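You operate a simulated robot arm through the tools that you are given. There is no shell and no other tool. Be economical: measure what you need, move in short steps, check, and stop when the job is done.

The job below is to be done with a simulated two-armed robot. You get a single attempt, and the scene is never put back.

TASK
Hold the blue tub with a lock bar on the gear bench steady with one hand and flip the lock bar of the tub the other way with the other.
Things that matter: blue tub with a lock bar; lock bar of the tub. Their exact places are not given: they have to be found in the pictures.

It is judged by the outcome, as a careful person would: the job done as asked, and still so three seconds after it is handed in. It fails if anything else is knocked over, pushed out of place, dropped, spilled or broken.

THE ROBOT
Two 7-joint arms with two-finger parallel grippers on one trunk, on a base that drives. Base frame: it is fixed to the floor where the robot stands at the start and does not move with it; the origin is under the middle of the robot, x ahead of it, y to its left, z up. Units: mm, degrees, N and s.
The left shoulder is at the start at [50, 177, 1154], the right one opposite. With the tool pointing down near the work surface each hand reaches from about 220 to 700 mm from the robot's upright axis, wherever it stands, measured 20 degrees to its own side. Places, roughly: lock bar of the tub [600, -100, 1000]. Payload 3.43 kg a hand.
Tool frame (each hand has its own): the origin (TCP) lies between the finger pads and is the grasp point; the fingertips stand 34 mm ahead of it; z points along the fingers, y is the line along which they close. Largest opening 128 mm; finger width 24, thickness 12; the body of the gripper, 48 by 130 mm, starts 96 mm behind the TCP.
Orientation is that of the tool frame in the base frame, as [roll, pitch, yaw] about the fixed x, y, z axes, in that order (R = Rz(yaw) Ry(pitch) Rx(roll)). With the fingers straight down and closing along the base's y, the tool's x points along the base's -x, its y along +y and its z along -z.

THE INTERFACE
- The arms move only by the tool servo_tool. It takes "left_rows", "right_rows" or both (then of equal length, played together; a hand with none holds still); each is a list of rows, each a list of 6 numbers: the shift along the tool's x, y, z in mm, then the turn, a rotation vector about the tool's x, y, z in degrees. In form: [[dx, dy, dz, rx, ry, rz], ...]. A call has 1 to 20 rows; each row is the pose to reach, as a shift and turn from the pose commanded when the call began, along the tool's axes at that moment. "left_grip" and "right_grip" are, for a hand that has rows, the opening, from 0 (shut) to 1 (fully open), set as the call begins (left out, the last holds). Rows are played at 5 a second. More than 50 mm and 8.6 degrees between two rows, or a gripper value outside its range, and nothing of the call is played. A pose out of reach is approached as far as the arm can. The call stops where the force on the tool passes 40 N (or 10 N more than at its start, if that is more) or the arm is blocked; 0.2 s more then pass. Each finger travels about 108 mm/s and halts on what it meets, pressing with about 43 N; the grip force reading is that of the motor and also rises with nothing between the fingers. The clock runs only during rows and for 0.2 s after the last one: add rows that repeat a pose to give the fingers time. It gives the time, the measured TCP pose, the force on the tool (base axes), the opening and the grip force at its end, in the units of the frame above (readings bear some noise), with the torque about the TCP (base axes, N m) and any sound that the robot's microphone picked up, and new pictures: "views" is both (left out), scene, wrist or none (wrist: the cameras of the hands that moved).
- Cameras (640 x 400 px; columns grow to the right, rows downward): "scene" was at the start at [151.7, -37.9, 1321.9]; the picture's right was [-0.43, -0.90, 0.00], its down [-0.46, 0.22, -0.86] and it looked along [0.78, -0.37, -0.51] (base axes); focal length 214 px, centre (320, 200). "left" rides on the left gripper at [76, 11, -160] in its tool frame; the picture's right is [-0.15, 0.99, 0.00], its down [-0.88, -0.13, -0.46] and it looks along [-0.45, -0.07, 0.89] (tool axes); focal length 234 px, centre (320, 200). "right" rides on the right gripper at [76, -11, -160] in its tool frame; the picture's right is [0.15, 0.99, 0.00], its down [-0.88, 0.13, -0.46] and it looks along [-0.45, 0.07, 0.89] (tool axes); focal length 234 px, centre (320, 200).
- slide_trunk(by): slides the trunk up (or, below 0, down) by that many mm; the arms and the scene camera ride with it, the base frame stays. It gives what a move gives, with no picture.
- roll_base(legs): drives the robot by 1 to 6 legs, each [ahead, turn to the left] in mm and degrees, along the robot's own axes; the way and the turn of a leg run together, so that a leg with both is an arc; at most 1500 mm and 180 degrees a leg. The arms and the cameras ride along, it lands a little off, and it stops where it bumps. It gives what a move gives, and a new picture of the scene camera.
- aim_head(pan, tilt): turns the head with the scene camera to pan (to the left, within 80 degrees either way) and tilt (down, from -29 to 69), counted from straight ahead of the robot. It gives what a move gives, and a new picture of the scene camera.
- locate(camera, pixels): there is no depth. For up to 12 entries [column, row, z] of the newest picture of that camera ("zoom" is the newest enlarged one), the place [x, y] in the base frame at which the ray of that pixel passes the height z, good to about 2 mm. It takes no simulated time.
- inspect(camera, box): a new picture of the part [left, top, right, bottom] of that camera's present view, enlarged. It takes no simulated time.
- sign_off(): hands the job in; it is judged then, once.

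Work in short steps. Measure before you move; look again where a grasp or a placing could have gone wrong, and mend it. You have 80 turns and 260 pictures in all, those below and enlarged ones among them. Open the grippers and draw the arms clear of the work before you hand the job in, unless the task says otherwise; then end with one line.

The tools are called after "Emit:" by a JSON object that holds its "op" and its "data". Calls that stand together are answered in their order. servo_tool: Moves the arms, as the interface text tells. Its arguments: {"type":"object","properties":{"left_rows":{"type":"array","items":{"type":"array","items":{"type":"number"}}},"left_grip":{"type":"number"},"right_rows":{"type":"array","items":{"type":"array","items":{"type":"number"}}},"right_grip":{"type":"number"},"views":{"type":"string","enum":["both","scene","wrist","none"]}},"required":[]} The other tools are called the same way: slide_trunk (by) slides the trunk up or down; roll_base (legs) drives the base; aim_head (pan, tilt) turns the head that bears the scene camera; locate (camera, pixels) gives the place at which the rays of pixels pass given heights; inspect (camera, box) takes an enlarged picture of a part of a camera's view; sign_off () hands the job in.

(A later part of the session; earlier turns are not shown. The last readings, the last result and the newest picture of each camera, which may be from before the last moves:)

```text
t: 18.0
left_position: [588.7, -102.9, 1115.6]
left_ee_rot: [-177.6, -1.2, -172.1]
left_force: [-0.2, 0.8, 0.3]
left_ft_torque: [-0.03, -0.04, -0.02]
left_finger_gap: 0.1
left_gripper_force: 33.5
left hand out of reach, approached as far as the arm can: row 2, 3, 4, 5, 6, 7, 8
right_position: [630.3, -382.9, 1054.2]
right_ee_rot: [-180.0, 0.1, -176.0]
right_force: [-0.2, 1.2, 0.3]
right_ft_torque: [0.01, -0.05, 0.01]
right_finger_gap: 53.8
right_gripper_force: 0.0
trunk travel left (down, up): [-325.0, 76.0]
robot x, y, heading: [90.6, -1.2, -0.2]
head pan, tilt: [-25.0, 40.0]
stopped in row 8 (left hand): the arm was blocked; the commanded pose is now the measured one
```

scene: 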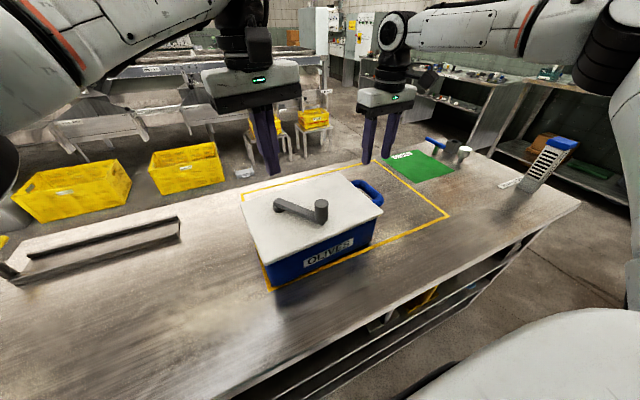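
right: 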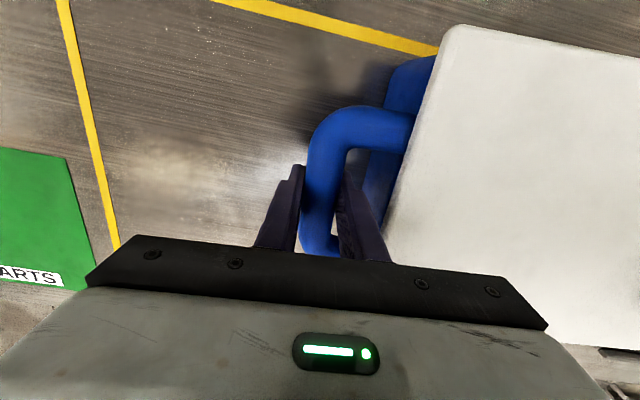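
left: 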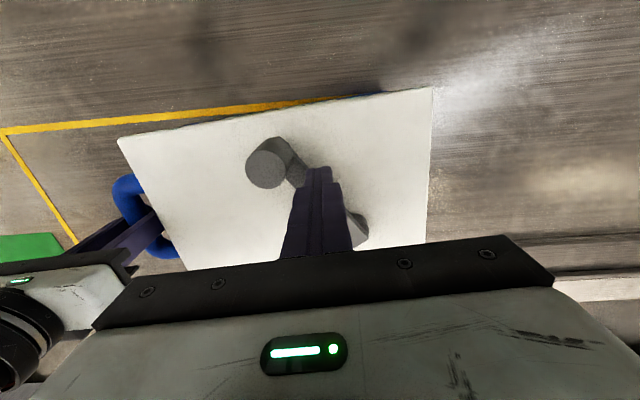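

Both hands are up and the tub is free. I turn the base 22° to the right.

Emit:
{"op": "roll_base", "data": {"legs": [[0, -22]]}}

Emit:
{"op": "aim_head", "data": {"pan": 0, "tilt": 42}}

```text
t: 19.5
left_position: [516.3, -279.4, 1116.4]
left_ee_rot: [-177.6, -1.1, 166.3]
left_force: [0.4, 0.1, -0.1]
left_ft_torque: [0.02, -0.04, 0.02]
left_finger_gap: 0.0
left_gripper_force: 33.1
right_position: [452.3, -554.7, 1054.3]
right_ee_rot: [180.0, 0.2, 162.5]
right_force: [-0.2, 0.1, 0.4]
right_ft_torque: [0.05, 0.01, -0.01]
right_finger_gap: 53.7
right_gripper_force: 0.1
trunk travel left (down, up): [-325.0, 76.0]
robot x, y, heading: [87.4, 3.1, -21.5]
head pan, tilt: [-25.0, 40.0]
```

scene: 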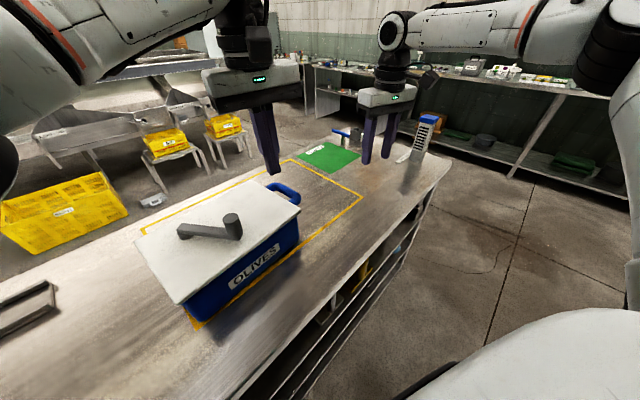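

```text
t: 20.4
left_position: [517.6, -278.7, 1118.1]
left_ee_rot: [-177.5, -1.1, 166.5]
left_force: [-0.7, 0.3, 0.1]
left_ft_torque: [-0.01, -0.01, -0.02]
left_finger_gap: 0.1
left_gripper_force: 32.9
right_position: [452.0, -555.5, 1054.2]
right_ee_rot: [-180.0, 0.1, 162.4]
right_force: [0.3, -0.5, 0.2]
right_ft_torque: [0.01, 0.03, -0.01]
right_finger_gap: 53.7
right_gripper_force: 0.0
trunk travel left (down, up): [-325.0, 76.0]
robot x, y, heading: [87.1, -1.0, -21.6]
head pan, tilt: [0.0, 42.0]
```

scene: 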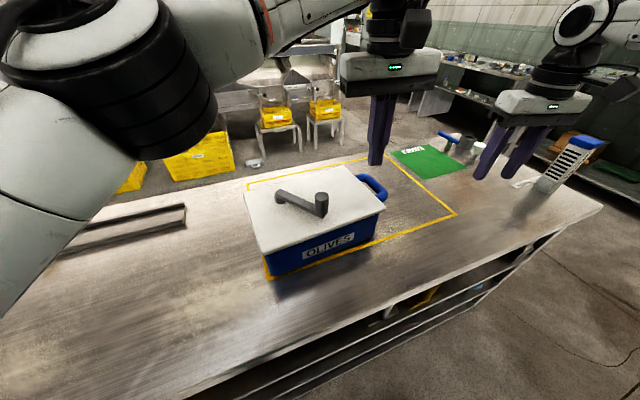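

I enlarge the tub and locate its corners, handle, knob and hub.

Emit:
{"op": "inspect", "data": {"camera": "scene", "box": [240, 150, 400, 270]}}

```text
3.33 times, centred on (320, 210) of scene
```

zoom: 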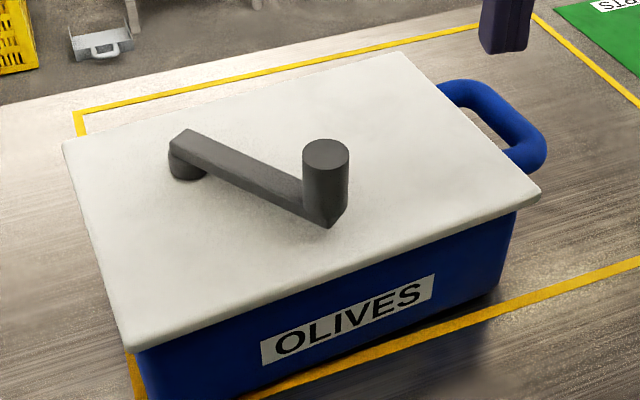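

Emit:
{"op": "locate", "data": {"camera": "zoom", "pixels": [[326, 152, 1008], [187, 142, 968], [187, 165, 950], [65, 148, 942], [130, 345, 942], [538, 192, 942], [402, 54, 942], [527, 145, 915], [470, 98, 915], [330, 220, 957]]}}

```text
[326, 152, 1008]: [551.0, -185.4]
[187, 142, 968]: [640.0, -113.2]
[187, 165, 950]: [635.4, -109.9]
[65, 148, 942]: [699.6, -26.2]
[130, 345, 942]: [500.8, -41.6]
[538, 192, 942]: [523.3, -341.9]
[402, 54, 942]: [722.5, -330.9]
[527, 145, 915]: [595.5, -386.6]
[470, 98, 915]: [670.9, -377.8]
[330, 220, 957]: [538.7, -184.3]
```

Tub yaw is ≈4°, hub (634,-111), knob (551,-185), so the bar has swung ≈42°. I bring the right hand back over the handle (632,-384, yaw -176) and the left hand behind the knob at (530,-149) with yaw ≈135, so that its flat front pushes along the arc.

Emit:
{"op": "servo_tool", "data": {"right_rows": [[-20, 36, 0, 0, 0, -3.6], [-40, 72, 0, 0, 0, -7.2], [-60, 109, 0, 0, 0, -10.8], [-80, 145, 0, 0, 0, -14.4], [-100, 182, 0, 0, 0, -18], [-119.8, 217.8, 0, 0, 0, -21.6], [-119.8, 217.8, 0, 0, 0, -21.6]], "left_rows": [[3, 21, 0, -0.4, -0.2, 5.2], [6, 43, 0, -0.8, -0.4, 10.5], [9, 64, 0, -1.2, -0.6, 15.7], [12, 86, 0, -1.7, -0.8, 21], [15, 107, 0, -2.1, -1, 26.2], [18.6, 129, 0, -2.5, -1.1, 31.5], [18.6, 129, 0, -2.5, -1.1, 31.5]]}}

```text
t: 22.0
left_position: [529.8, -152.5, 1111.9]
left_ee_rot: [180.0, 0.8, 135.0]
left_force: [0.0, 0.1, 0.6]
left_ft_torque: [0.03, 0.02, -0.01]
left_finger_gap: 0.2
left_gripper_force: 33.0
right_position: [515.1, -410.7, 1043.6]
right_ee_rot: [180.0, 0.3, -175.8]
right_force: [-0.3, 0.3, 0.2]
right_ft_torque: [0.0, 0.0, 0.04]
right_finger_gap: 53.5
right_gripper_force: 0.0
right hand out of reach, approached as far as the arm can: row 3, 4, 5, 6, 7
trunk travel left (down, up): [-325.0, 76.0]
robot x, y, heading: [87.4, 2.9, -21.5]
head pan, tilt: [0.0, 42.0]
```

scene: 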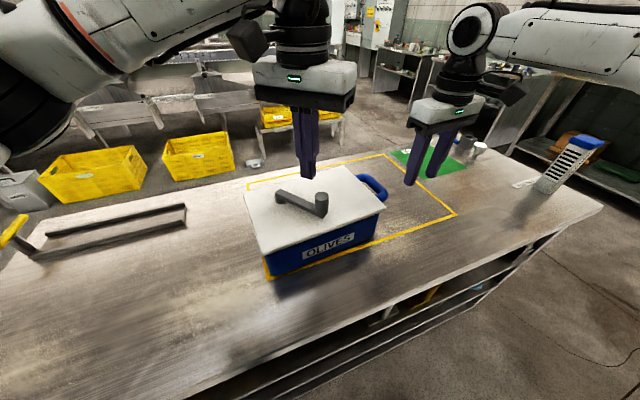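
right: 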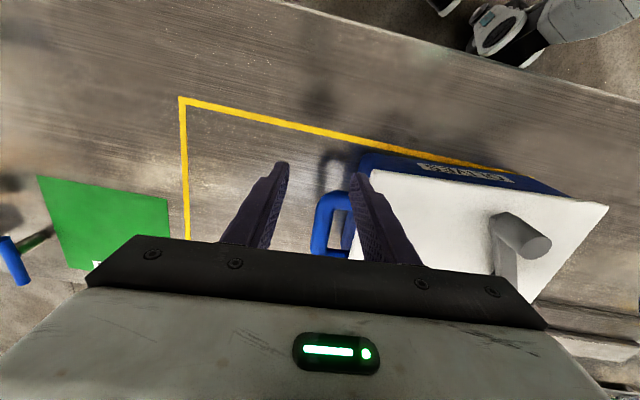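
left: 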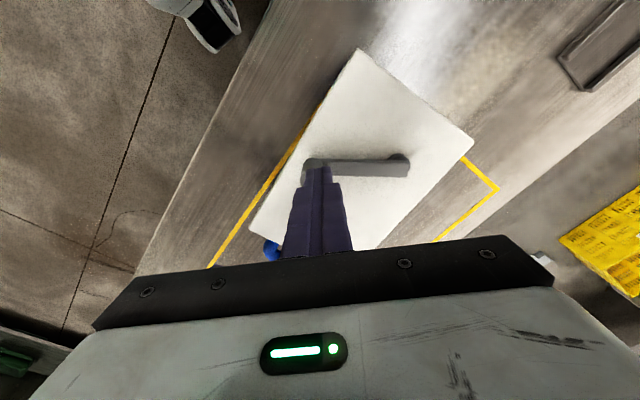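

The right arm can't reach that far across from here; the base should come closer. I check how near the feet are to the bench edge.

Emit:
{"op": "locate", "data": {"camera": "right", "pixels": [[510, 60, 0], [510, 60, 150], [540, 65, 0], [600, 70, 150], [420, 43, 820], [620, 93, 820]]}}

Emit:
{"op": "locate", "data": {"camera": "left", "pixels": [[215, 52, 0], [215, 52, 150], [255, 25, 820], [130, 270, 820]]}}

Emit:
{"op": "inspect", "data": {"camera": "right", "box": [400, 0, 640, 150]}}

```text
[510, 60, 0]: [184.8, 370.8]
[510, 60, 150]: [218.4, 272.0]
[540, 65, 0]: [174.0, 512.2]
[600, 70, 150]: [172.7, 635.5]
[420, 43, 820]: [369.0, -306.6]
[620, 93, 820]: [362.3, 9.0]
```

```text
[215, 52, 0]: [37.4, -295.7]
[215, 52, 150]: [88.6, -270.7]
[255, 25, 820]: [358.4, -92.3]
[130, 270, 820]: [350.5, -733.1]
```

```text
2.67 times, centred on (520, 75) of right
```

zoom: 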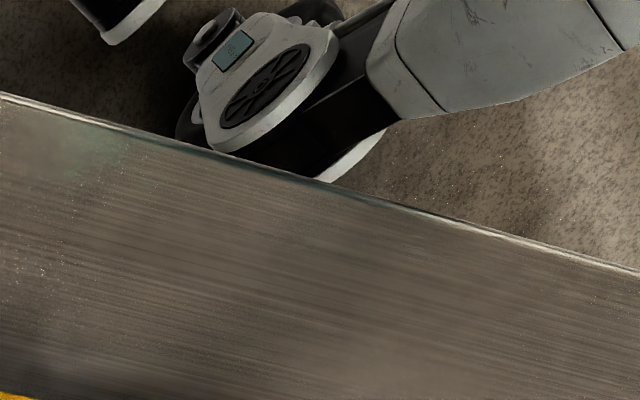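

The best cure is to shift the robot sideways to y≈-200 at heading 0, in the middle between handle and knob. First I raise the trunk so that the hands are well above everything.

Emit:
{"op": "slide_trunk", "data": {"by": 74}}

```text
t: 23.1
left_position: [530.8, -152.3, 1186.4]
left_ee_rot: [179.9, 0.7, 135.1]
left_force: [0.8, 0.5, -0.5]
left_ft_torque: [-0.01, 0.04, -0.02]
left_finger_gap: 0.0
left_gripper_force: 32.7
right_position: [515.0, -412.1, 1117.5]
right_ee_rot: [180.0, 0.2, -175.9]
right_force: [0.6, 0.5, -0.1]
right_ft_torque: [0.01, 0.04, 0.01]
right_finger_gap: 53.8
right_gripper_force: 0.1
trunk travel left (down, up): [-399.0, 2.0]
robot x, y, heading: [86.7, -1.7, -21.4]
head pan, tilt: [0.0, 42.0]
```

I back away from the bench 150 mm and turn to face right, checking the view before driving along the bench.

Emit:
{"op": "roll_base", "data": {"legs": [[-150, 0], [0, -68.5]]}}

```text
t: 27.4
left_position: [-10.4, -411.0, 1186.7]
left_ee_rot: [180.0, 0.7, 69.0]
left_force: [-0.3, 0.6, -0.4]
left_ft_torque: [0.0, -0.01, -0.01]
left_finger_gap: 0.0
left_gripper_force: 33.2
right_position: [-253.9, -502.0, 1117.7]
right_ee_rot: [-180.0, 0.3, 118.0]
right_force: [-0.1, 0.7, -0.6]
right_ft_torque: [-0.02, 0.01, 0.02]
right_finger_gap: 53.7
right_gripper_force: 0.1
trunk travel left (down, up): [-399.0, 2.0]
robot x, y, heading: [-52.8, 53.4, -87.6]
head pan, tilt: [0.0, 42.0]
```

scene: 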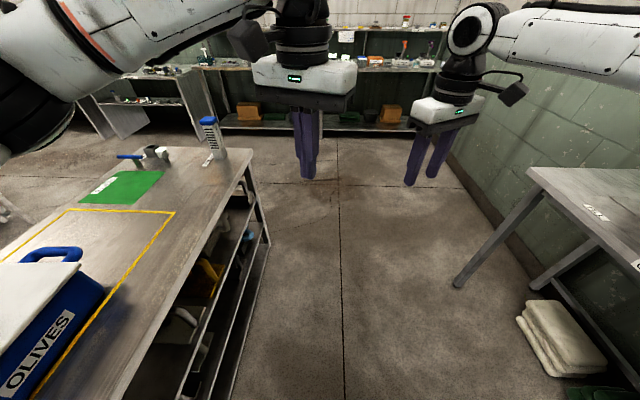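

The way ahead is clear; I check the corner of the other bench at pixel (527,170) against the path of the right hand.

Emit:
{"op": "locate", "data": {"camera": "scene", "pixels": [[527, 170, 820], [600, 250, 820], [455, 288, 0]]}}

```text
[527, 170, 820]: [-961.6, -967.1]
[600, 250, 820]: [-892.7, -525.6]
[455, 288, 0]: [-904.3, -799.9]
```

The other bench is 600 mm away from the path. I drive 258 mm, then turn back to heading 0.

Emit:
{"op": "roll_base", "data": {"legs": [[258, 0], [0, 87.6]]}}

```text
t: 33.1
left_position: [426.0, -174.4, 1186.6]
left_ee_rot: [180.0, 0.7, 158.4]
left_force: [-0.4, -0.3, 0.1]
left_ft_torque: [0.04, 0.01, 0.01]
left_finger_gap: 0.0
left_gripper_force: 32.9
right_position: [516.6, -417.8, 1118.1]
right_ee_rot: [179.9, 0.3, -152.5]
right_force: [0.5, 0.3, 0.2]
right_ft_torque: [-0.03, 0.01, 0.0]
right_finger_gap: 53.8
right_gripper_force: 0.1
trunk travel left (down, up): [-399.0, 2.0]
robot x, y, heading: [-40.7, -209.2, 2.1]
head pan, tilt: [0.0, 42.0]
```

scene: 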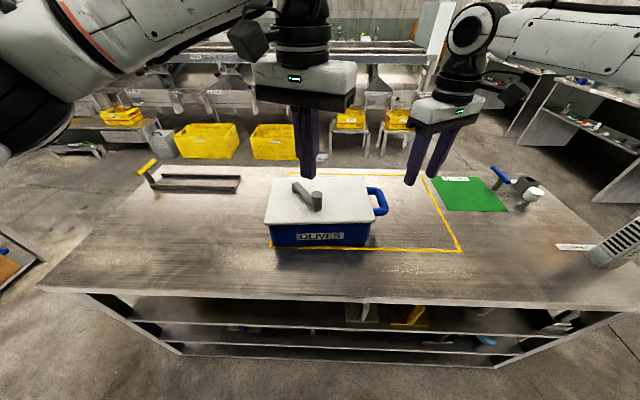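

Now straight ahead 130 mm to about x=90 (where it stood safely before).

Emit:
{"op": "roll_base", "data": {"legs": [[130, -2]]}}

Emit:
{"op": "inspect", "data": {"camera": "scene", "box": [240, 150, 420, 270]}}

```text
t: 34.4
left_position: [557.9, -189.0, 1186.3]
left_ee_rot: [179.9, 0.7, 156.4]
left_force: [0.6, 0.5, 0.2]
left_ft_torque: [0.03, 0.04, 0.04]
left_finger_gap: 0.2
left_gripper_force: 32.7
right_position: [638.5, -435.2, 1116.7]
right_ee_rot: [180.0, 0.3, -154.5]
right_force: [1.1, -0.3, -0.3]
right_ft_torque: [0.01, 0.03, 0.03]
right_finger_gap: 53.8
right_gripper_force: 0.1
trunk travel left (down, up): [-399.0, 2.0]
robot x, y, heading: [86.8, -209.0, 0.1]
head pan, tilt: [0.0, 42.0]
```

scene: 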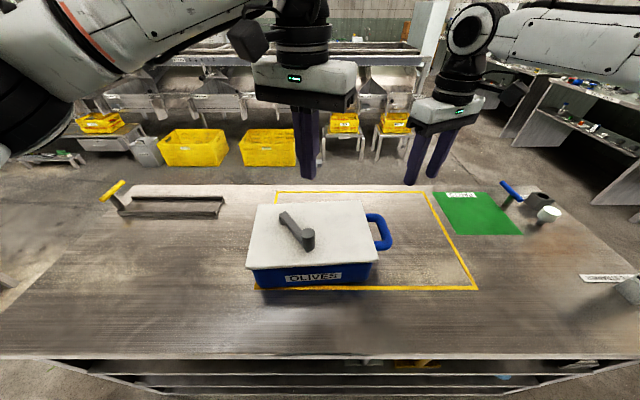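

```text
3.33 times, centred on (330, 210) of scene
```

zoom: 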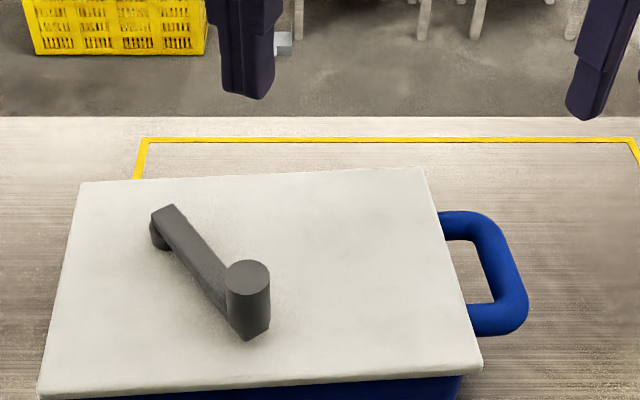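

Emit:
{"op": "locate", "data": {"camera": "zoom", "pixels": [[247, 273, 1008], [164, 213, 968], [160, 240, 945], [40, 395, 942], [482, 366, 942], [421, 170, 942], [80, 185, 942], [508, 310, 915], [490, 232, 915], [470, 240, 915], [493, 300, 915]]}}

```text
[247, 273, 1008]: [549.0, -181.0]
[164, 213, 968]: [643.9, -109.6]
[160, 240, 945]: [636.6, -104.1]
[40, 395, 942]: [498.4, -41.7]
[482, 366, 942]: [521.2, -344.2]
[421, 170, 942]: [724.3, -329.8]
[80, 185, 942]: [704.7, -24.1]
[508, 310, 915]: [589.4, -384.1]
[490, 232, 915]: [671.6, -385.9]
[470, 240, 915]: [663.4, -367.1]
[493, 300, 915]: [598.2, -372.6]
```

Handle and knob positions are confirmed. I bring the right hand above the handle (631,-384, yaw -176, z≈1027) and the left above (530,-149) with yaw 135.

Emit:
{"op": "servo_tool", "data": {"right_rows": [[-4, 12, 22, 0, 0, 5.4], [-8, 25, 45, 0, 0, 10.8], [-12, 37, 67, 0, 0, 16.1], [-15.2, 49.3, 90, 0, 0, 21.5], [-15.2, 49.3, 90, 0, 0, 21.5]], "left_rows": [[10, 6, 15, 0, 0, 5.4], [21, 13, 30, 0, 0, 10.7], [31, 19, 45, 0, 0, 16], [41.6, 25.4, 60, 0, 0, 21.4], [41.6, 25.4, 60, 0, 0, 21.4]]}}

```text
t: 35.6
left_position: [528.2, -147.1, 1125.5]
left_ee_rot: [179.9, 0.7, 135.0]
left_force: [-0.5, 0.0, -0.5]
left_ft_torque: [-0.01, 0.02, -0.01]
left_finger_gap: 0.0
left_gripper_force: 33.2
right_position: [609.7, -407.3, 1034.9]
right_ee_rot: [180.0, 0.3, -176.1]
right_force: [0.9, 0.0, -0.6]
right_ft_torque: [0.0, -0.02, -0.02]
right_finger_gap: 54.0
right_gripper_force: 0.0
right hand out of reach, approached as far as the arm can: row 1, 2, 3, 4, 5
trunk travel left (down, up): [-399.0, 2.0]
robot x, y, heading: [90.4, -206.7, -0.0]
head pan, tilt: [0.0, 42.0]
```

scene: 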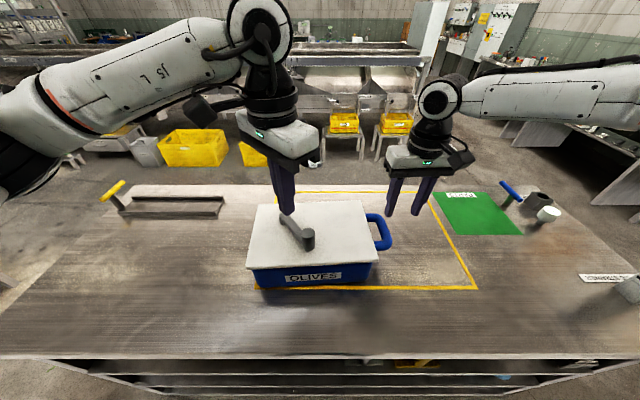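
right: 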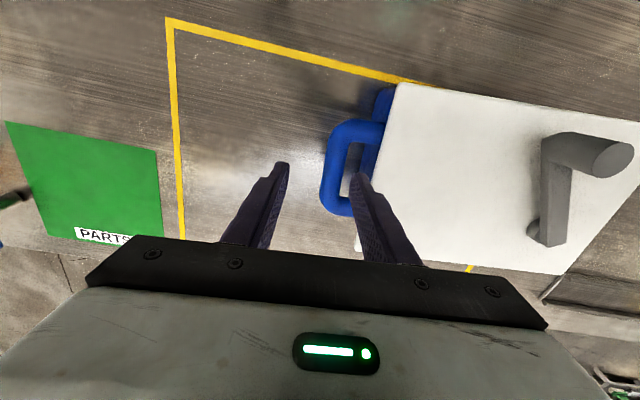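
left: 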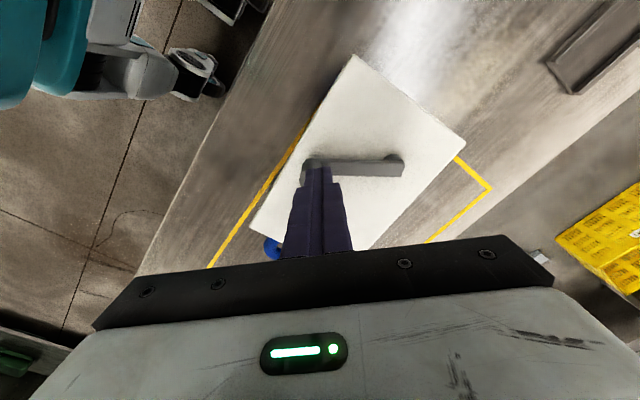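

The right hand stopped 30 mm short at (610,-407). I retry from here, lifting nothing, to see whether it was only the path.

Emit:
{"op": "servo_tool", "data": {"right_rows": [[-7, 8, 0, 0, 0, 0], [-14, 16, 0, 0, 0, 0], [-22, 24, 0, 0, 0, 0], [-22, 24, 0, 0, 0, 0]], "views": "none"}}

```text
t: 36.6
left_position: [528.6, -146.8, 1125.4]
left_ee_rot: [179.7, 0.7, 135.0]
left_force: [0.7, -0.6, 0.4]
left_ft_torque: [0.0, 0.01, -0.01]
left_finger_gap: 0.0
left_gripper_force: 33.1
right_position: [607.8, -402.8, 1038.4]
right_ee_rot: [180.0, 0.3, -176.0]
right_force: [0.4, -0.7, -0.6]
right_ft_torque: [-0.01, -0.02, 0.03]
right_finger_gap: 53.8
right_gripper_force: 0.1
right hand out of reach, approached as far as the arm can: row 1, 2, 3, 4
trunk travel left (down, up): [-399.0, 2.0]
robot x, y, heading: [90.9, -206.1, -0.1]
head pan, tilt: [0.0, 42.0]
```

The arm slides along a reach limit, and it drifts upward when it does, which suggests that a lower trunk helps. I lower the trunk 60 mm and retry.

Emit:
{"op": "slide_trunk", "data": {"by": -60}}

Emit:
{"op": "servo_tool", "data": {"right_rows": [[-6, 5, -20, 0, 0, 0], [-12, 10, -30, 0, 0, 0], [-23, 20, -30, 0, 0, 0], [-23, 20, -30, 0, 0, 0]], "views": "none"}}

```text
t: 37.6
left_position: [528.6, -146.4, 1065.8]
left_ee_rot: [179.7, 0.7, 135.0]
left_force: [-0.3, -0.2, -0.2]
left_ft_torque: [-0.03, 0.01, 0.0]
left_finger_gap: 0.0
left_gripper_force: 33.1
right_position: [607.9, -403.0, 977.9]
right_ee_rot: [179.9, 0.4, -176.0]
right_force: [-0.8, -0.1, 0.1]
right_ft_torque: [0.03, -0.01, -0.01]
right_finger_gap: 54.0
right_gripper_force: 0.1
trunk travel left (down, up): [-339.0, 62.0]
robot x, y, heading: [87.8, -208.4, -0.0]
head pan, tilt: [0.0, 42.0]
```

```text
t: 38.6
left_position: [528.8, -147.8, 1064.9]
left_ee_rot: [179.8, 0.7, 135.1]
left_force: [-0.2, 0.9, 0.1]
left_ft_torque: [0.02, 0.04, 0.03]
left_finger_gap: 0.1
left_gripper_force: 33.6
right_position: [612.0, -399.4, 1010.5]
right_ee_rot: [179.7, 0.4, -176.0]
right_force: [0.3, -0.5, 0.1]
right_ft_torque: [-0.03, 0.02, -0.04]
right_finger_gap: 53.8
right_gripper_force: 0.0
right hand out of reach, approached as far as the arm can: row 1, 2, 3, 4
trunk travel left (down, up): [-339.0, 62.0]
robot x, y, heading: [88.0, -212.1, -0.1]
head pan, tilt: [0.0, 42.0]
```

The right arm looks bent outward rather than stretched, so its elbow posture may be the limit. I withdraw the right hand to near its starting posture relative to the robot.

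Emit:
{"op": "servo_tool", "data": {"right_rows": [[20, -5, -35, 0, 0, 1], [50, -15, -60, 0, 0, 2], [85, -28, -85, 0, 0, 3], [125, -45, -105, 0, 0, 4], [168, -60, -120, 0, 0, 4], [168, -60, -120, 0, 0, 4]]}}

```text
t: 40.0
left_position: [528.4, -147.5, 1065.9]
left_ee_rot: [179.8, 0.6, 135.0]
left_force: [-0.3, 0.7, -0.5]
left_ft_torque: [0.01, 0.05, -0.02]
left_finger_gap: 0.1
left_gripper_force: 33.3
right_position: [446.1, -472.7, 1129.4]
right_ee_rot: [179.8, 0.2, -180.0]
right_force: [0.6, 0.4, 0.1]
right_ft_torque: [0.0, 0.0, 0.01]
right_finger_gap: 53.8
right_gripper_force: 0.0
trunk travel left (down, up): [-339.0, 62.0]
robot x, y, heading: [89.8, -207.5, 0.2]
head pan, tilt: [0.0, 42.0]
```

scene: 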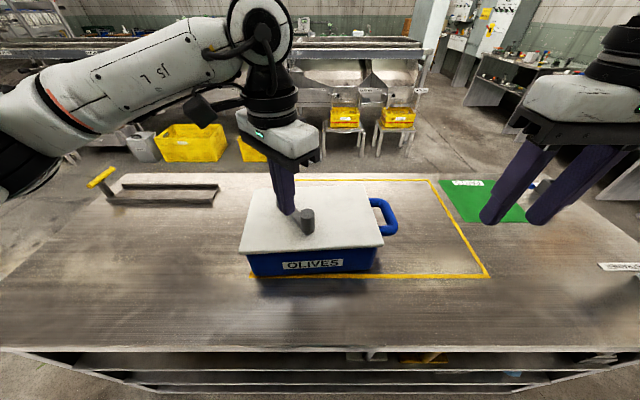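
right: 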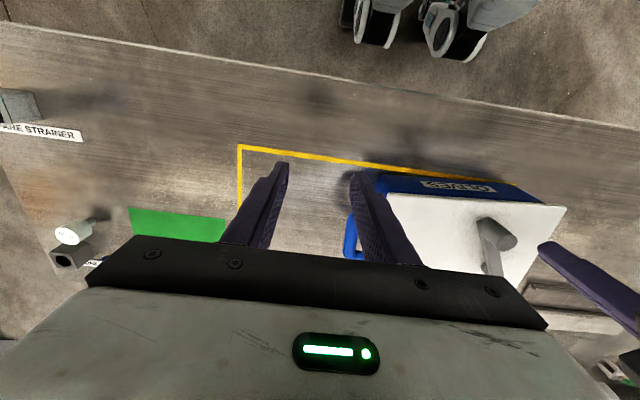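

Now the feet are visible at the top of the right view; I check their clearance to the bench.

Emit:
{"op": "locate", "data": {"camera": "right", "pixels": [[375, 46, 0], [375, 46, 100], [440, 56, 0], [440, 56, 100], [500, 35, 300], [375, 78, 820]]}}

Emit:
{"op": "inspect", "data": {"camera": "right", "box": [300, 0, 560, 130]}}

```text
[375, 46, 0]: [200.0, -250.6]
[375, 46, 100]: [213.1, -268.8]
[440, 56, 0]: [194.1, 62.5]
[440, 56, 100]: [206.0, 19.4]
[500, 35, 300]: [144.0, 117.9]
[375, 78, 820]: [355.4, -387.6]
```

```text
2.46 times, centred on (430, 65) of right
```

zoom: 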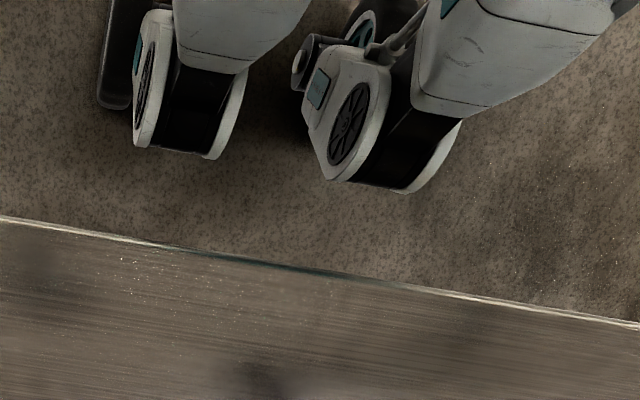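

The feet end at x≈215 and the bench edge is at ≈360, so there's room. I lift the left hand 50 mm and drive 70 mm ahead.

Emit:
{"op": "servo_tool", "data": {"left_rows": [[0, 0, -25, 0, 0, 0], [0, 0, -50, 0, 0, 0], [0, 0, -50, 0, 0, 0]], "views": "none"}}

Emit:
{"op": "roll_base", "data": {"legs": [[70, 0]]}}

```text
t: 40.8
left_position: [527.7, -147.8, 1115.9]
left_ee_rot: [179.8, 0.7, 135.0]
left_force: [-0.4, -0.5, 0.4]
left_ft_torque: [0.02, -0.01, -0.02]
left_finger_gap: 0.0
left_gripper_force: 33.0
right_position: [446.2, -473.2, 1129.3]
right_ee_rot: [179.8, 0.3, -179.9]
right_force: [0.4, 0.2, -0.3]
right_ft_torque: [-0.01, 0.01, 0.01]
right_finger_gap: 53.8
right_gripper_force: 0.1
trunk travel left (down, up): [-339.0, 62.0]
robot x, y, heading: [87.0, -212.9, -0.0]
head pan, tilt: [0.0, 42.0]
```

```text
t: 41.6
left_position: [532.2, -147.1, 1116.9]
left_ee_rot: [179.8, 0.7, 135.1]
left_force: [-0.4, 0.9, 0.0]
left_ft_torque: [0.02, 0.0, 0.03]
left_finger_gap: 0.2
left_gripper_force: 32.7
right_position: [451.5, -471.9, 1129.3]
right_ee_rot: [179.8, 0.3, 179.9]
right_force: [-0.5, -0.3, 1.0]
right_ft_torque: [-0.03, -0.03, 0.0]
right_finger_gap: 53.8
right_gripper_force: 0.0
trunk travel left (down, up): [-339.0, 62.0]
robot x, y, heading: [93.3, -208.8, -0.0]
head pan, tilt: [0.0, 42.0]
stopped in leg 1: the robot was blocked; the commanded pose is now the measured one
```

scene: 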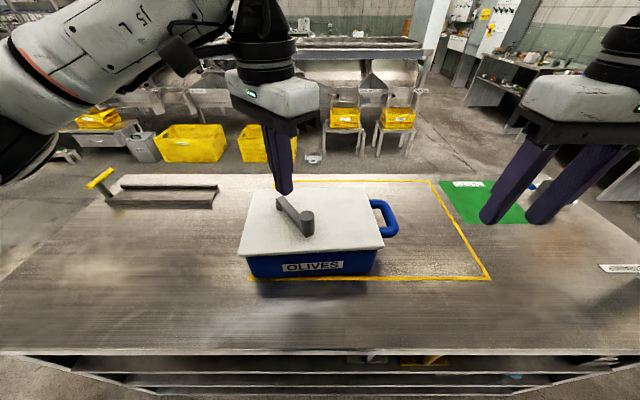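

The base bumped after 6 mm, so x≈93 is the limit here. From the fresh posture I retry the right hand toward above the handle, at z≈1020.

Emit:
{"op": "servo_tool", "data": {"right_rows": [[-30, 15, 18, 0, 0, -0.7], [-60, 30, 36, 0, 0, -1.4], [-90, 44, 54, 0, 0, -2], [-120, 59, 72, 0, 0, -2.7], [-150, 74, 90, 0, 0, -3.4], [-179.5, 88, 109, 0, 0, -4], [-179.5, 88, 109, 0, 0, -4]]}}

```text
t: 43.2
left_position: [532.0, -147.5, 1116.2]
left_ee_rot: [179.8, 0.7, 134.9]
left_force: [-0.1, -0.1, -0.9]
left_ft_torque: [-0.02, 0.01, 0.02]
left_finger_gap: 0.2
left_gripper_force: 33.1
right_position: [616.8, -400.2, 1023.4]
right_ee_rot: [179.9, 0.4, -176.0]
right_force: [-0.8, -0.9, 0.5]
right_ft_torque: [-0.01, 0.04, 0.01]
right_finger_gap: 53.7
right_gripper_force: 0.1
right hand out of reach, approached as far as the arm can: row 6, 7
trunk travel left (down, up): [-339.0, 62.0]
robot x, y, heading: [90.5, -207.2, 0.1]
head pan, tilt: [0.0, 42.0]
```

scene: 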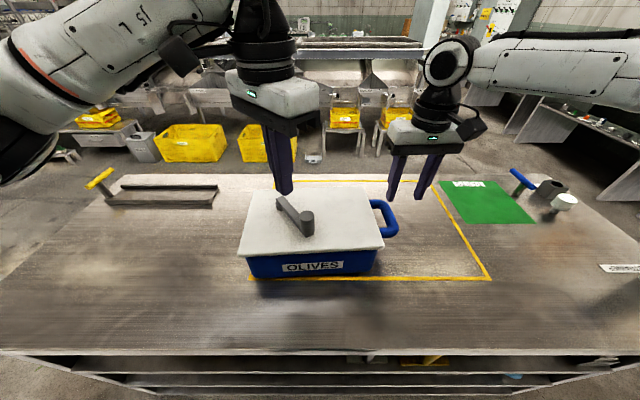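
right: 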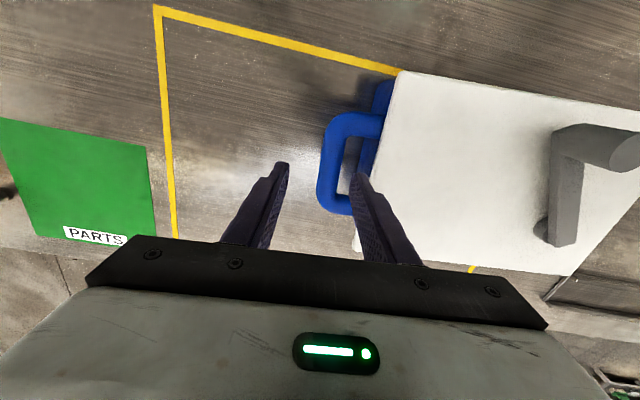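

This is a true reach limit for the wrist. Tilting the hand so the fingers point forward gains reach; I tilt the right hand 20° about its closing axis and bring the TCP above the handle's middle.

Emit:
{"op": "servo_tool", "data": {"right_rows": [[0, 4, -5, 0, -5, 0], [-4, 8, -5, 0, -10, 0], [-9, 12, -5, 0, -15, 0], [-12, 16, -5, 0, -20, 0], [-12, 16, -5, 0, -20, 0]]}}

```text
t: 44.4
left_position: [531.4, -148.0, 1116.6]
left_ee_rot: [179.7, 0.7, 135.1]
left_force: [-0.1, -0.6, -0.2]
left_ft_torque: [0.0, -0.03, -0.05]
left_finger_gap: 0.2
left_gripper_force: 33.2
right_position: [626.7, -383.5, 1027.1]
right_ee_rot: [-180.0, 20.4, -176.1]
right_force: [0.3, 0.8, 0.3]
right_ft_torque: [-0.02, 0.0, -0.01]
right_finger_gap: 53.9
right_gripper_force: 0.1
trunk travel left (down, up): [-339.0, 62.0]
robot x, y, heading: [96.4, -208.9, 0.1]
head pan, tilt: [0.0, 42.0]
```

scene: 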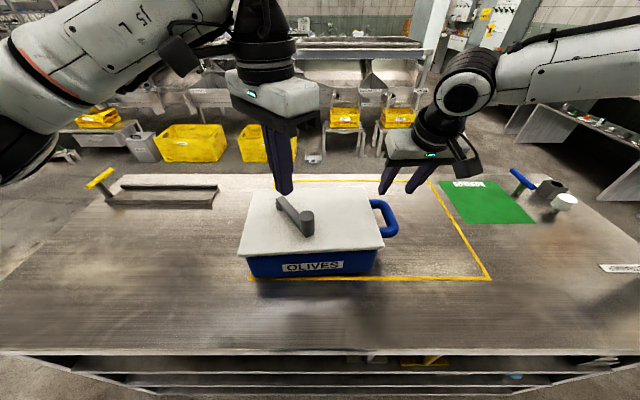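
right: 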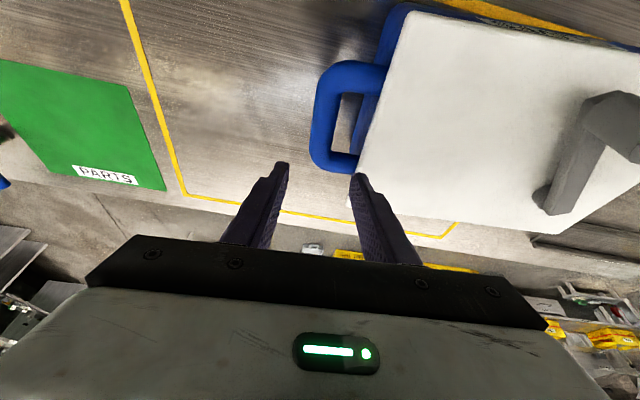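

Reached (627,-383.5) with the tilt. I descend vertically 113 mm (tool [36,0,107]), fingers straddling the tube.

Emit:
{"op": "servo_tool", "data": {"right_rows": [[9, 0, 27, 0, 0, 0], [18, 0, 54, 0, 0, 0], [27, 0, 81, 0, 0, 0], [32, 0, 95, 0, 0, 0], [35.7, 0, 107, 0, 0, 0], [35.7, 0, 107, 0, 0, 0]]}}

```text
t: 45.4
left_position: [531.5, -148.3, 1115.9]
left_ee_rot: [179.6, 0.7, 135.1]
left_force: [0.6, -0.2, 0.0]
left_ft_torque: [-0.02, 0.07, 0.01]
left_finger_gap: 0.2
left_gripper_force: 32.7
right_position: [634.1, -376.0, 939.2]
right_ee_rot: [179.1, 21.8, -176.3]
right_force: [-5.6, -2.3, 19.6]
right_ft_torque: [0.75, 0.35, 0.31]
right_finger_gap: 52.7
right_gripper_force: 0.1
trunk travel left (down, up): [-339.0, 62.0]
robot x, y, heading: [95.7, -208.3, 0.2]
head pan, tilt: [0.0, 42.0]
stopped in row 5 (right hand): the force on the tool passed its limit (the readings are from after the stop); the commanded pose is now the measured one
```

scene: 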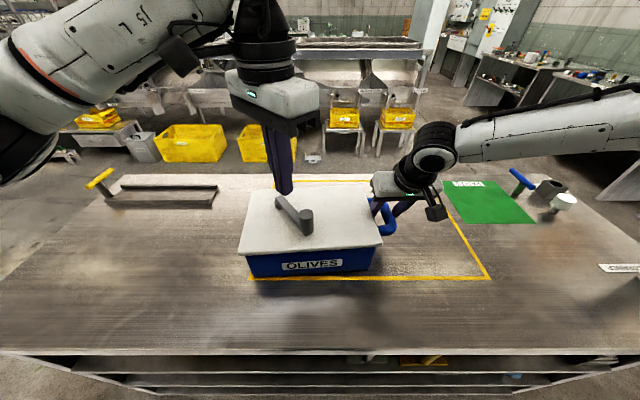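
right: 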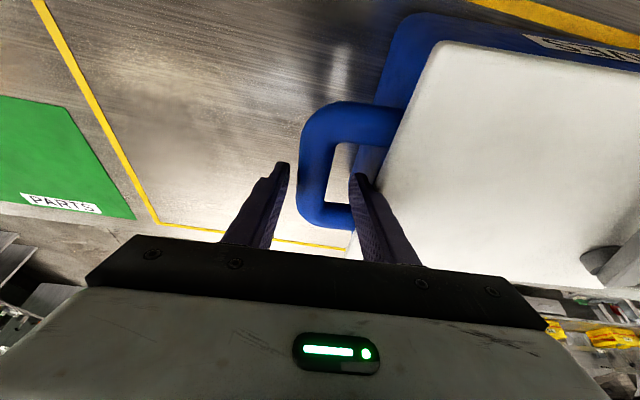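

The inner finger touched the lid edge (hand at y=-376, 7 mm off). I go back up 30 mm, shift 9 mm to -y, and check.

Emit:
{"op": "servo_tool", "data": {"right_rows": [[-5, -3, -14, 0, 0, 0], [-10, -9, -28, 0, 0, 0], [-10, -9, -28, 0, 0, 0]], "views": "wrist"}}

Emit:
{"op": "inspect", "data": {"camera": "scene", "box": [230, 160, 430, 290]}}

Emit:
{"op": "inspect", "data": {"camera": "right", "box": [250, 60, 430, 260]}}

```text
t: 46.2
left_position: [533.0, -147.9, 1116.5]
left_ee_rot: [179.6, 0.6, 135.0]
left_force: [-0.2, 0.4, 0.9]
left_ft_torque: [-0.02, 0.01, 0.02]
left_finger_gap: 0.0
left_gripper_force: 33.6
right_position: [630.9, -387.0, 965.6]
right_ee_rot: [179.4, 21.3, -176.2]
right_force: [-0.2, -0.2, -0.5]
right_ft_torque: [0.0, -0.02, -0.02]
right_finger_gap: 53.8
right_gripper_force: 0.1
trunk travel left (down, up): [-339.0, 62.0]
robot x, y, heading: [93.9, -208.4, 0.0]
head pan, tilt: [0.0, 42.0]
```

right: 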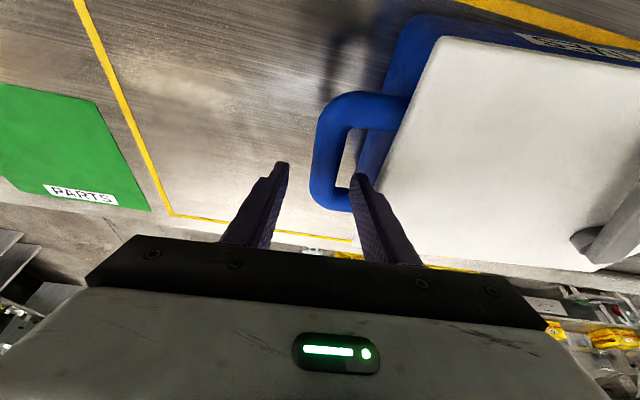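

```text
3.08 times, centred on (330, 225) of scene
```

zoom: 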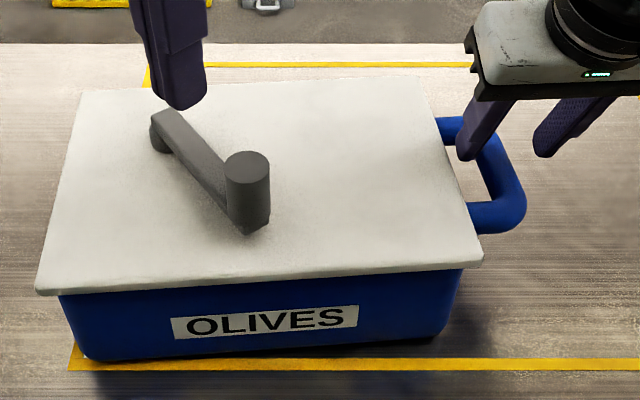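

```text
2.00 times, centred on (340, 160) of right
```

zoom: 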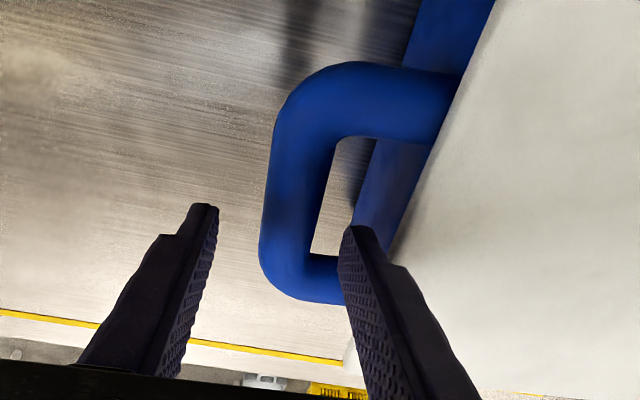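

Emit:
{"op": "locate", "data": {"camera": "zoom", "pixels": [[298, 190, 915], [325, 190, 915], [340, 138, 915], [312, 250, 915], [432, 150, 942], [405, 225, 942], [360, 228, 934], [205, 206, 934]]}}

```text
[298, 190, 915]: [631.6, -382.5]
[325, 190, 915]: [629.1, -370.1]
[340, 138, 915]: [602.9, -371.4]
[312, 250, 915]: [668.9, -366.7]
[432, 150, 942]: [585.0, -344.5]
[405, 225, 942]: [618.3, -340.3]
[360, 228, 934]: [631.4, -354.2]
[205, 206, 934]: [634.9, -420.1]
```

Inner fingertip is at y≈-354, centred in the gap (-370 to -339). I descend again in smaller steps.

Emit:
{"op": "servo_tool", "data": {"right_rows": [[3.5, 0, 9.4, 0, 0, 0], [7, 0, 18.8, 0, 0, 0], [10.5, 0, 28, 0, 0, 0], [10.5, 0, 28, 0, 0, 0]], "views": "wrist"}}

```text
t: 47.2
left_position: [532.4, -147.4, 1116.9]
left_ee_rot: [179.8, 0.7, 135.0]
left_force: [0.0, -0.4, 0.1]
left_ft_torque: [0.01, -0.02, 0.02]
left_finger_gap: 0.1
left_gripper_force: 32.6
right_position: [631.4, -386.5, 935.2]
right_ee_rot: [179.3, 21.4, -176.2]
right_force: [1.2, 0.0, 0.5]
right_ft_torque: [0.02, 0.01, -0.02]
right_finger_gap: 53.8
right_gripper_force: 0.2
trunk travel left (down, up): [-339.0, 62.0]
robot x, y, heading: [95.1, -209.1, 0.0]
head pan, tilt: [0.0, 42.0]
```

right: 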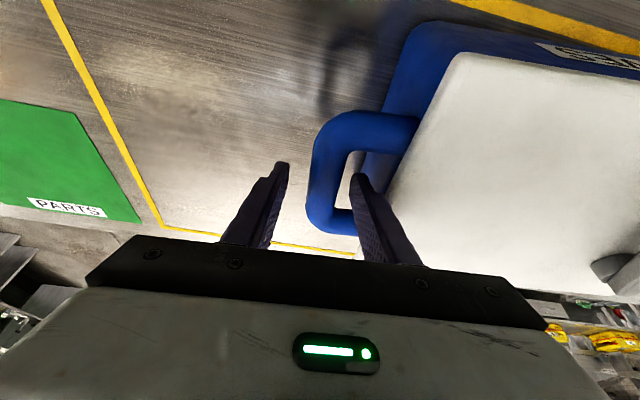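

No contact at z=935. I descend a further 20 mm.

Emit:
{"op": "servo_tool", "data": {"right_rows": [[3.5, 0, 9.4, 0, 0, 0], [7, 0, 18.8, 0, 0, 0], [7, 0, 18.8, 0, 0, 0]], "views": "wrist"}}

```text
t: 48.0
left_position: [532.2, -148.4, 1116.3]
left_ee_rot: [179.7, 0.6, 135.0]
left_force: [0.0, 0.4, -0.1]
left_ft_torque: [-0.02, 0.01, 0.01]
left_finger_gap: 0.0
left_gripper_force: 33.4
right_position: [633.1, -387.0, 916.7]
right_ee_rot: [179.4, 21.5, -176.2]
right_force: [0.5, -0.7, -0.3]
right_ft_torque: [0.0, 0.0, -0.02]
right_finger_gap: 54.0
right_gripper_force: 0.1
trunk travel left (down, up): [-339.0, 62.0]
robot x, y, heading: [95.5, -208.6, 0.2]
head pan, tilt: [0.0, 42.0]
```

right: 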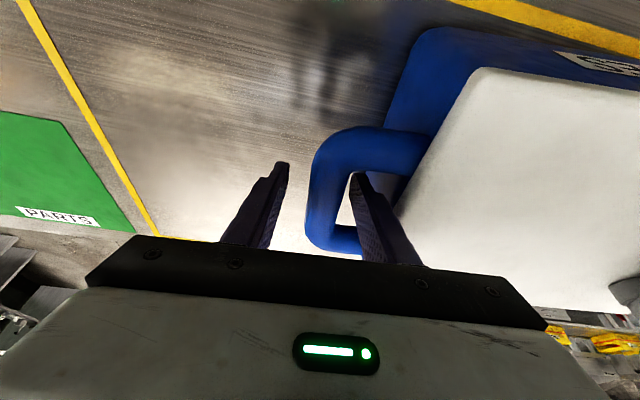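

The tube is between the fingers; I centre 3 mm toward the tub and close.

Emit:
{"op": "servo_tool", "data": {"right_rows": [[0, 3, 0, 0, 0, 0], [0, 3, 0, 0, 0, 0], [0, 3, 0, 0, 0, 0], [0, 3, 0, 0, 0, 0]], "right_grip": 0.0}}

Emit:
{"op": "inspect", "data": {"camera": "scene", "box": [230, 160, 430, 290]}}

```text
t: 49.0
left_position: [531.9, -149.4, 1116.6]
left_ee_rot: [179.7, 0.7, 134.9]
left_force: [-0.5, 0.4, 0.0]
left_ft_torque: [-0.02, -0.01, 0.02]
left_finger_gap: 0.0
left_gripper_force: 33.1
right_position: [632.4, -384.5, 915.6]
right_ee_rot: [179.4, 21.3, -176.2]
right_force: [-2.2, -0.4, 0.2]
right_ft_torque: [-0.1, -0.43, 0.22]
right_finger_gap: 25.8
right_gripper_force: 43.3
trunk travel left (down, up): [-339.0, 62.0]
robot x, y, heading: [97.4, -206.9, -0.3]
head pan, tilt: [0.0, 42.0]
```

scene: 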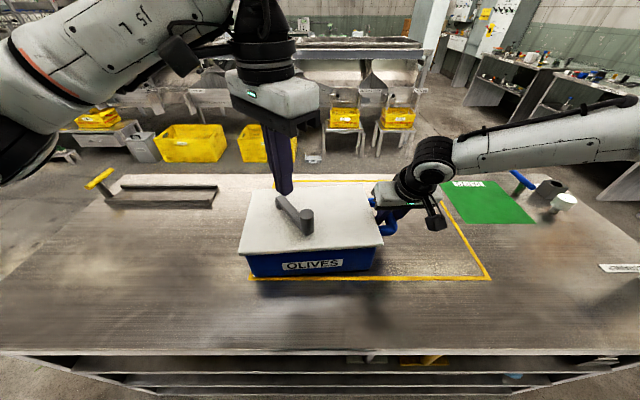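
right: 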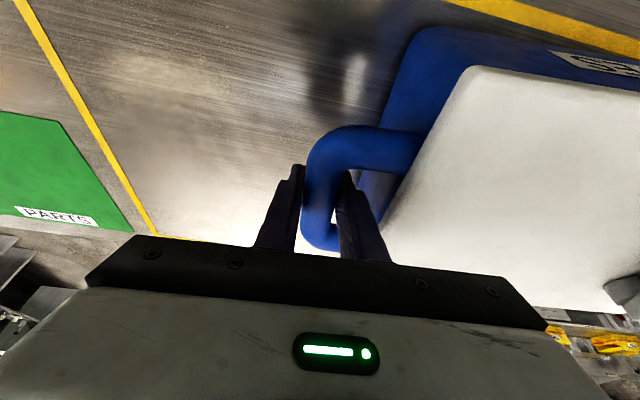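

```text
3.08 times, centred on (330, 225) of scene
```

zoom: 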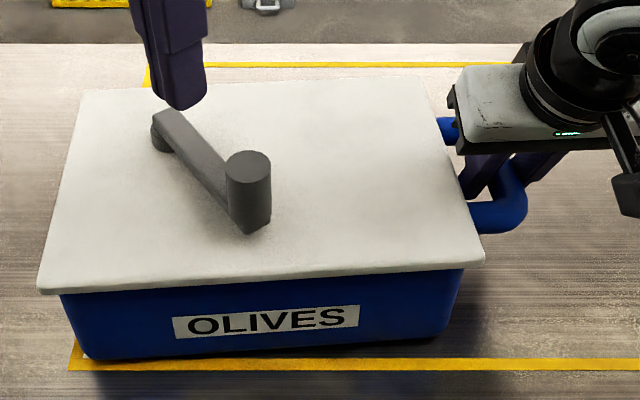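

Handle held again. I verify knob and hub positions before lowering the left pusher.

Emit:
{"op": "locate", "data": {"camera": "zoom", "pixels": [[248, 165, 1008], [168, 113, 968], [40, 292, 942], [483, 263, 942], [185, 105, 1082]]}}

```text
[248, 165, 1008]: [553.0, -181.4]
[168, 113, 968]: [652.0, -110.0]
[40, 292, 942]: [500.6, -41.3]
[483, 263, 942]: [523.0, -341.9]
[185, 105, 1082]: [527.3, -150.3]
```

I lower the left pusher to (526,-146,1012), 42 mm behind the knob's centre.

Emit:
{"op": "servo_tool", "data": {"left_rows": [[6.4, -2, 26, 0, 0, 0], [6.4, -2, 52, 0, 0, 0], [6.4, -2, 78, 0, 0, 0], [6.4, -2, 104, 0, 0, 0], [6.4, -2, 104, 0, 0, 0]]}}

Emit:
{"op": "inspect", "data": {"camera": "scene", "box": [240, 170, 360, 270]}}

```text
t: 50.2
left_position: [530.0, -146.0, 1010.0]
left_ee_rot: [179.7, 0.8, 135.0]
left_force: [-0.5, 0.8, -0.3]
left_ft_torque: [0.04, 0.02, 0.0]
left_finger_gap: 0.0
left_gripper_force: 32.6
right_position: [632.3, -383.6, 916.2]
right_ee_rot: [179.3, 21.3, -176.2]
right_force: [-0.5, 0.1, -0.4]
right_ft_torque: [-0.01, -0.07, 0.23]
right_finger_gap: 25.7
right_gripper_force: 43.2
trunk travel left (down, up): [-339.0, 62.0]
robot x, y, heading: [100.5, -207.5, 0.1]
head pan, tilt: [0.0, 42.0]
```

scene: 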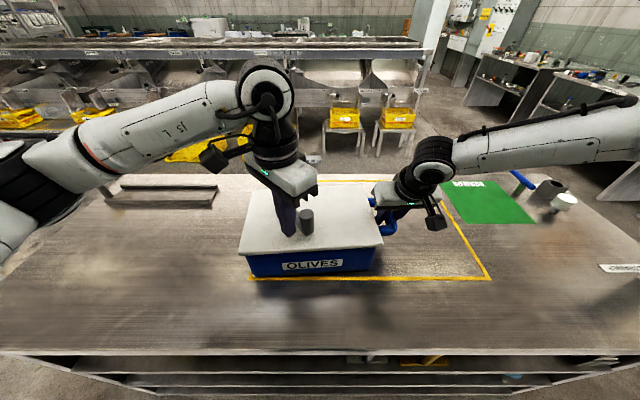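
left: 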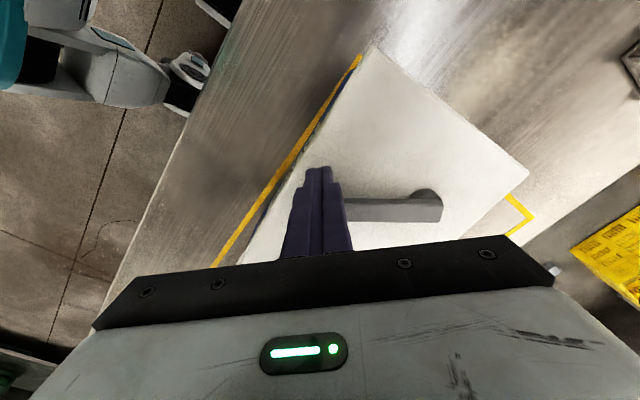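

```text
4.00 times, centred on (300, 220) of scene
```

zoom: 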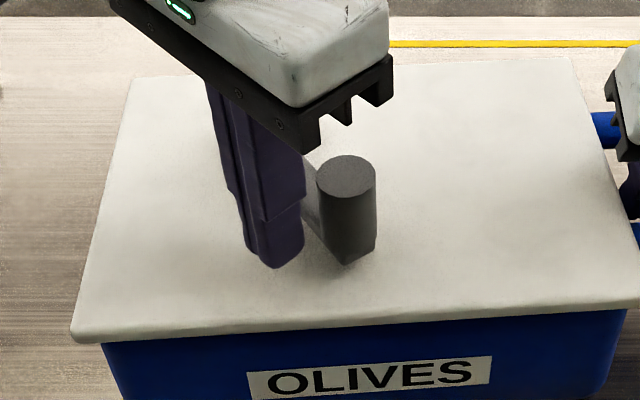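

The pusher is in place behind the knob. I push along the arc about the hub in 10 small rows.

Emit:
{"op": "servo_tool", "data": {"left_rows": [[-9.2, -3.5, 0, 0, 0, 0], [-19.4, -6.7, 0, 0, 0, 0], [-28.8, -8.6, 0, 0, 0, 0], [-38.2, -9.9, 0, 0, 0, 0], [-48.1, -10.3, 0, 0, 0, 0], [-58, -9.9, 0, 0, 0, 0], [-67.3, -8.6, 0, 0, 0, 0], [-76.7, -6.7, 0, 0, 0, 0], [-86, -3.7, 0, 0, 0, 0], [-94.7, 0, 0, 0, 0, 0]]}}

Emit:
{"op": "inspect", "data": {"camera": "scene", "box": [240, 170, 360, 270]}}

```text
t: 52.4
left_position: [593.7, -210.8, 1013.7]
left_ee_rot: [179.7, 0.5, 134.9]
left_force: [-7.7, 8.4, 2.0]
left_ft_torque: [0.19, 0.29, 0.03]
left_finger_gap: 0.0
left_gripper_force: 33.2
right_position: [633.3, -385.3, 916.3]
right_ee_rot: [179.6, 21.4, -176.4]
right_force: [6.7, -8.4, 0.7]
right_ft_torque: [0.17, 0.11, -0.67]
right_finger_gap: 26.0
right_gripper_force: 43.1
trunk travel left (down, up): [-339.0, 62.0]
robot x, y, heading: [95.8, -207.1, -0.3]
head pan, tilt: [0.0, 42.0]
```

scene: 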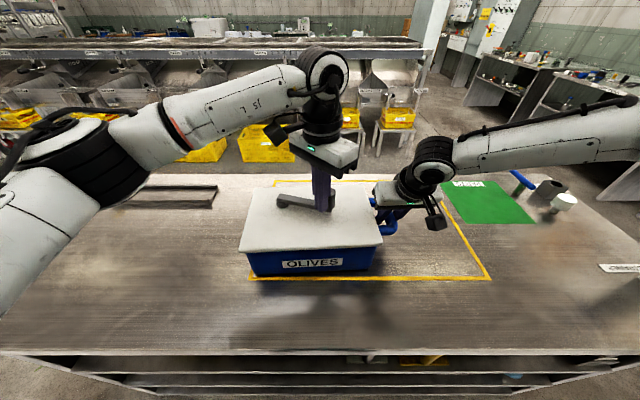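
left: 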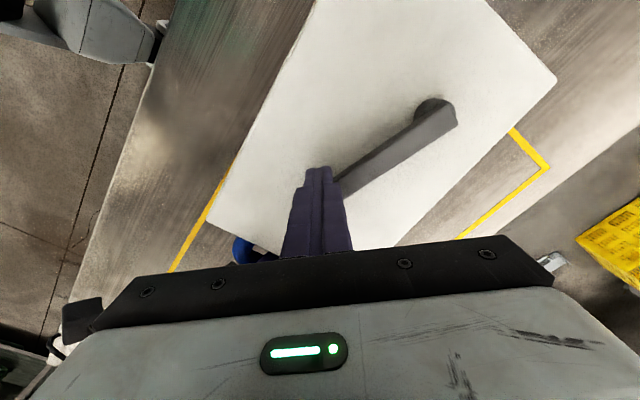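

```text
4.00 times, centred on (300, 220) of scene
```

zoom: 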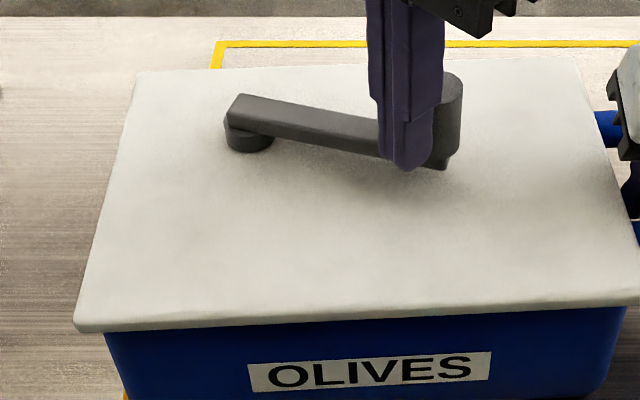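

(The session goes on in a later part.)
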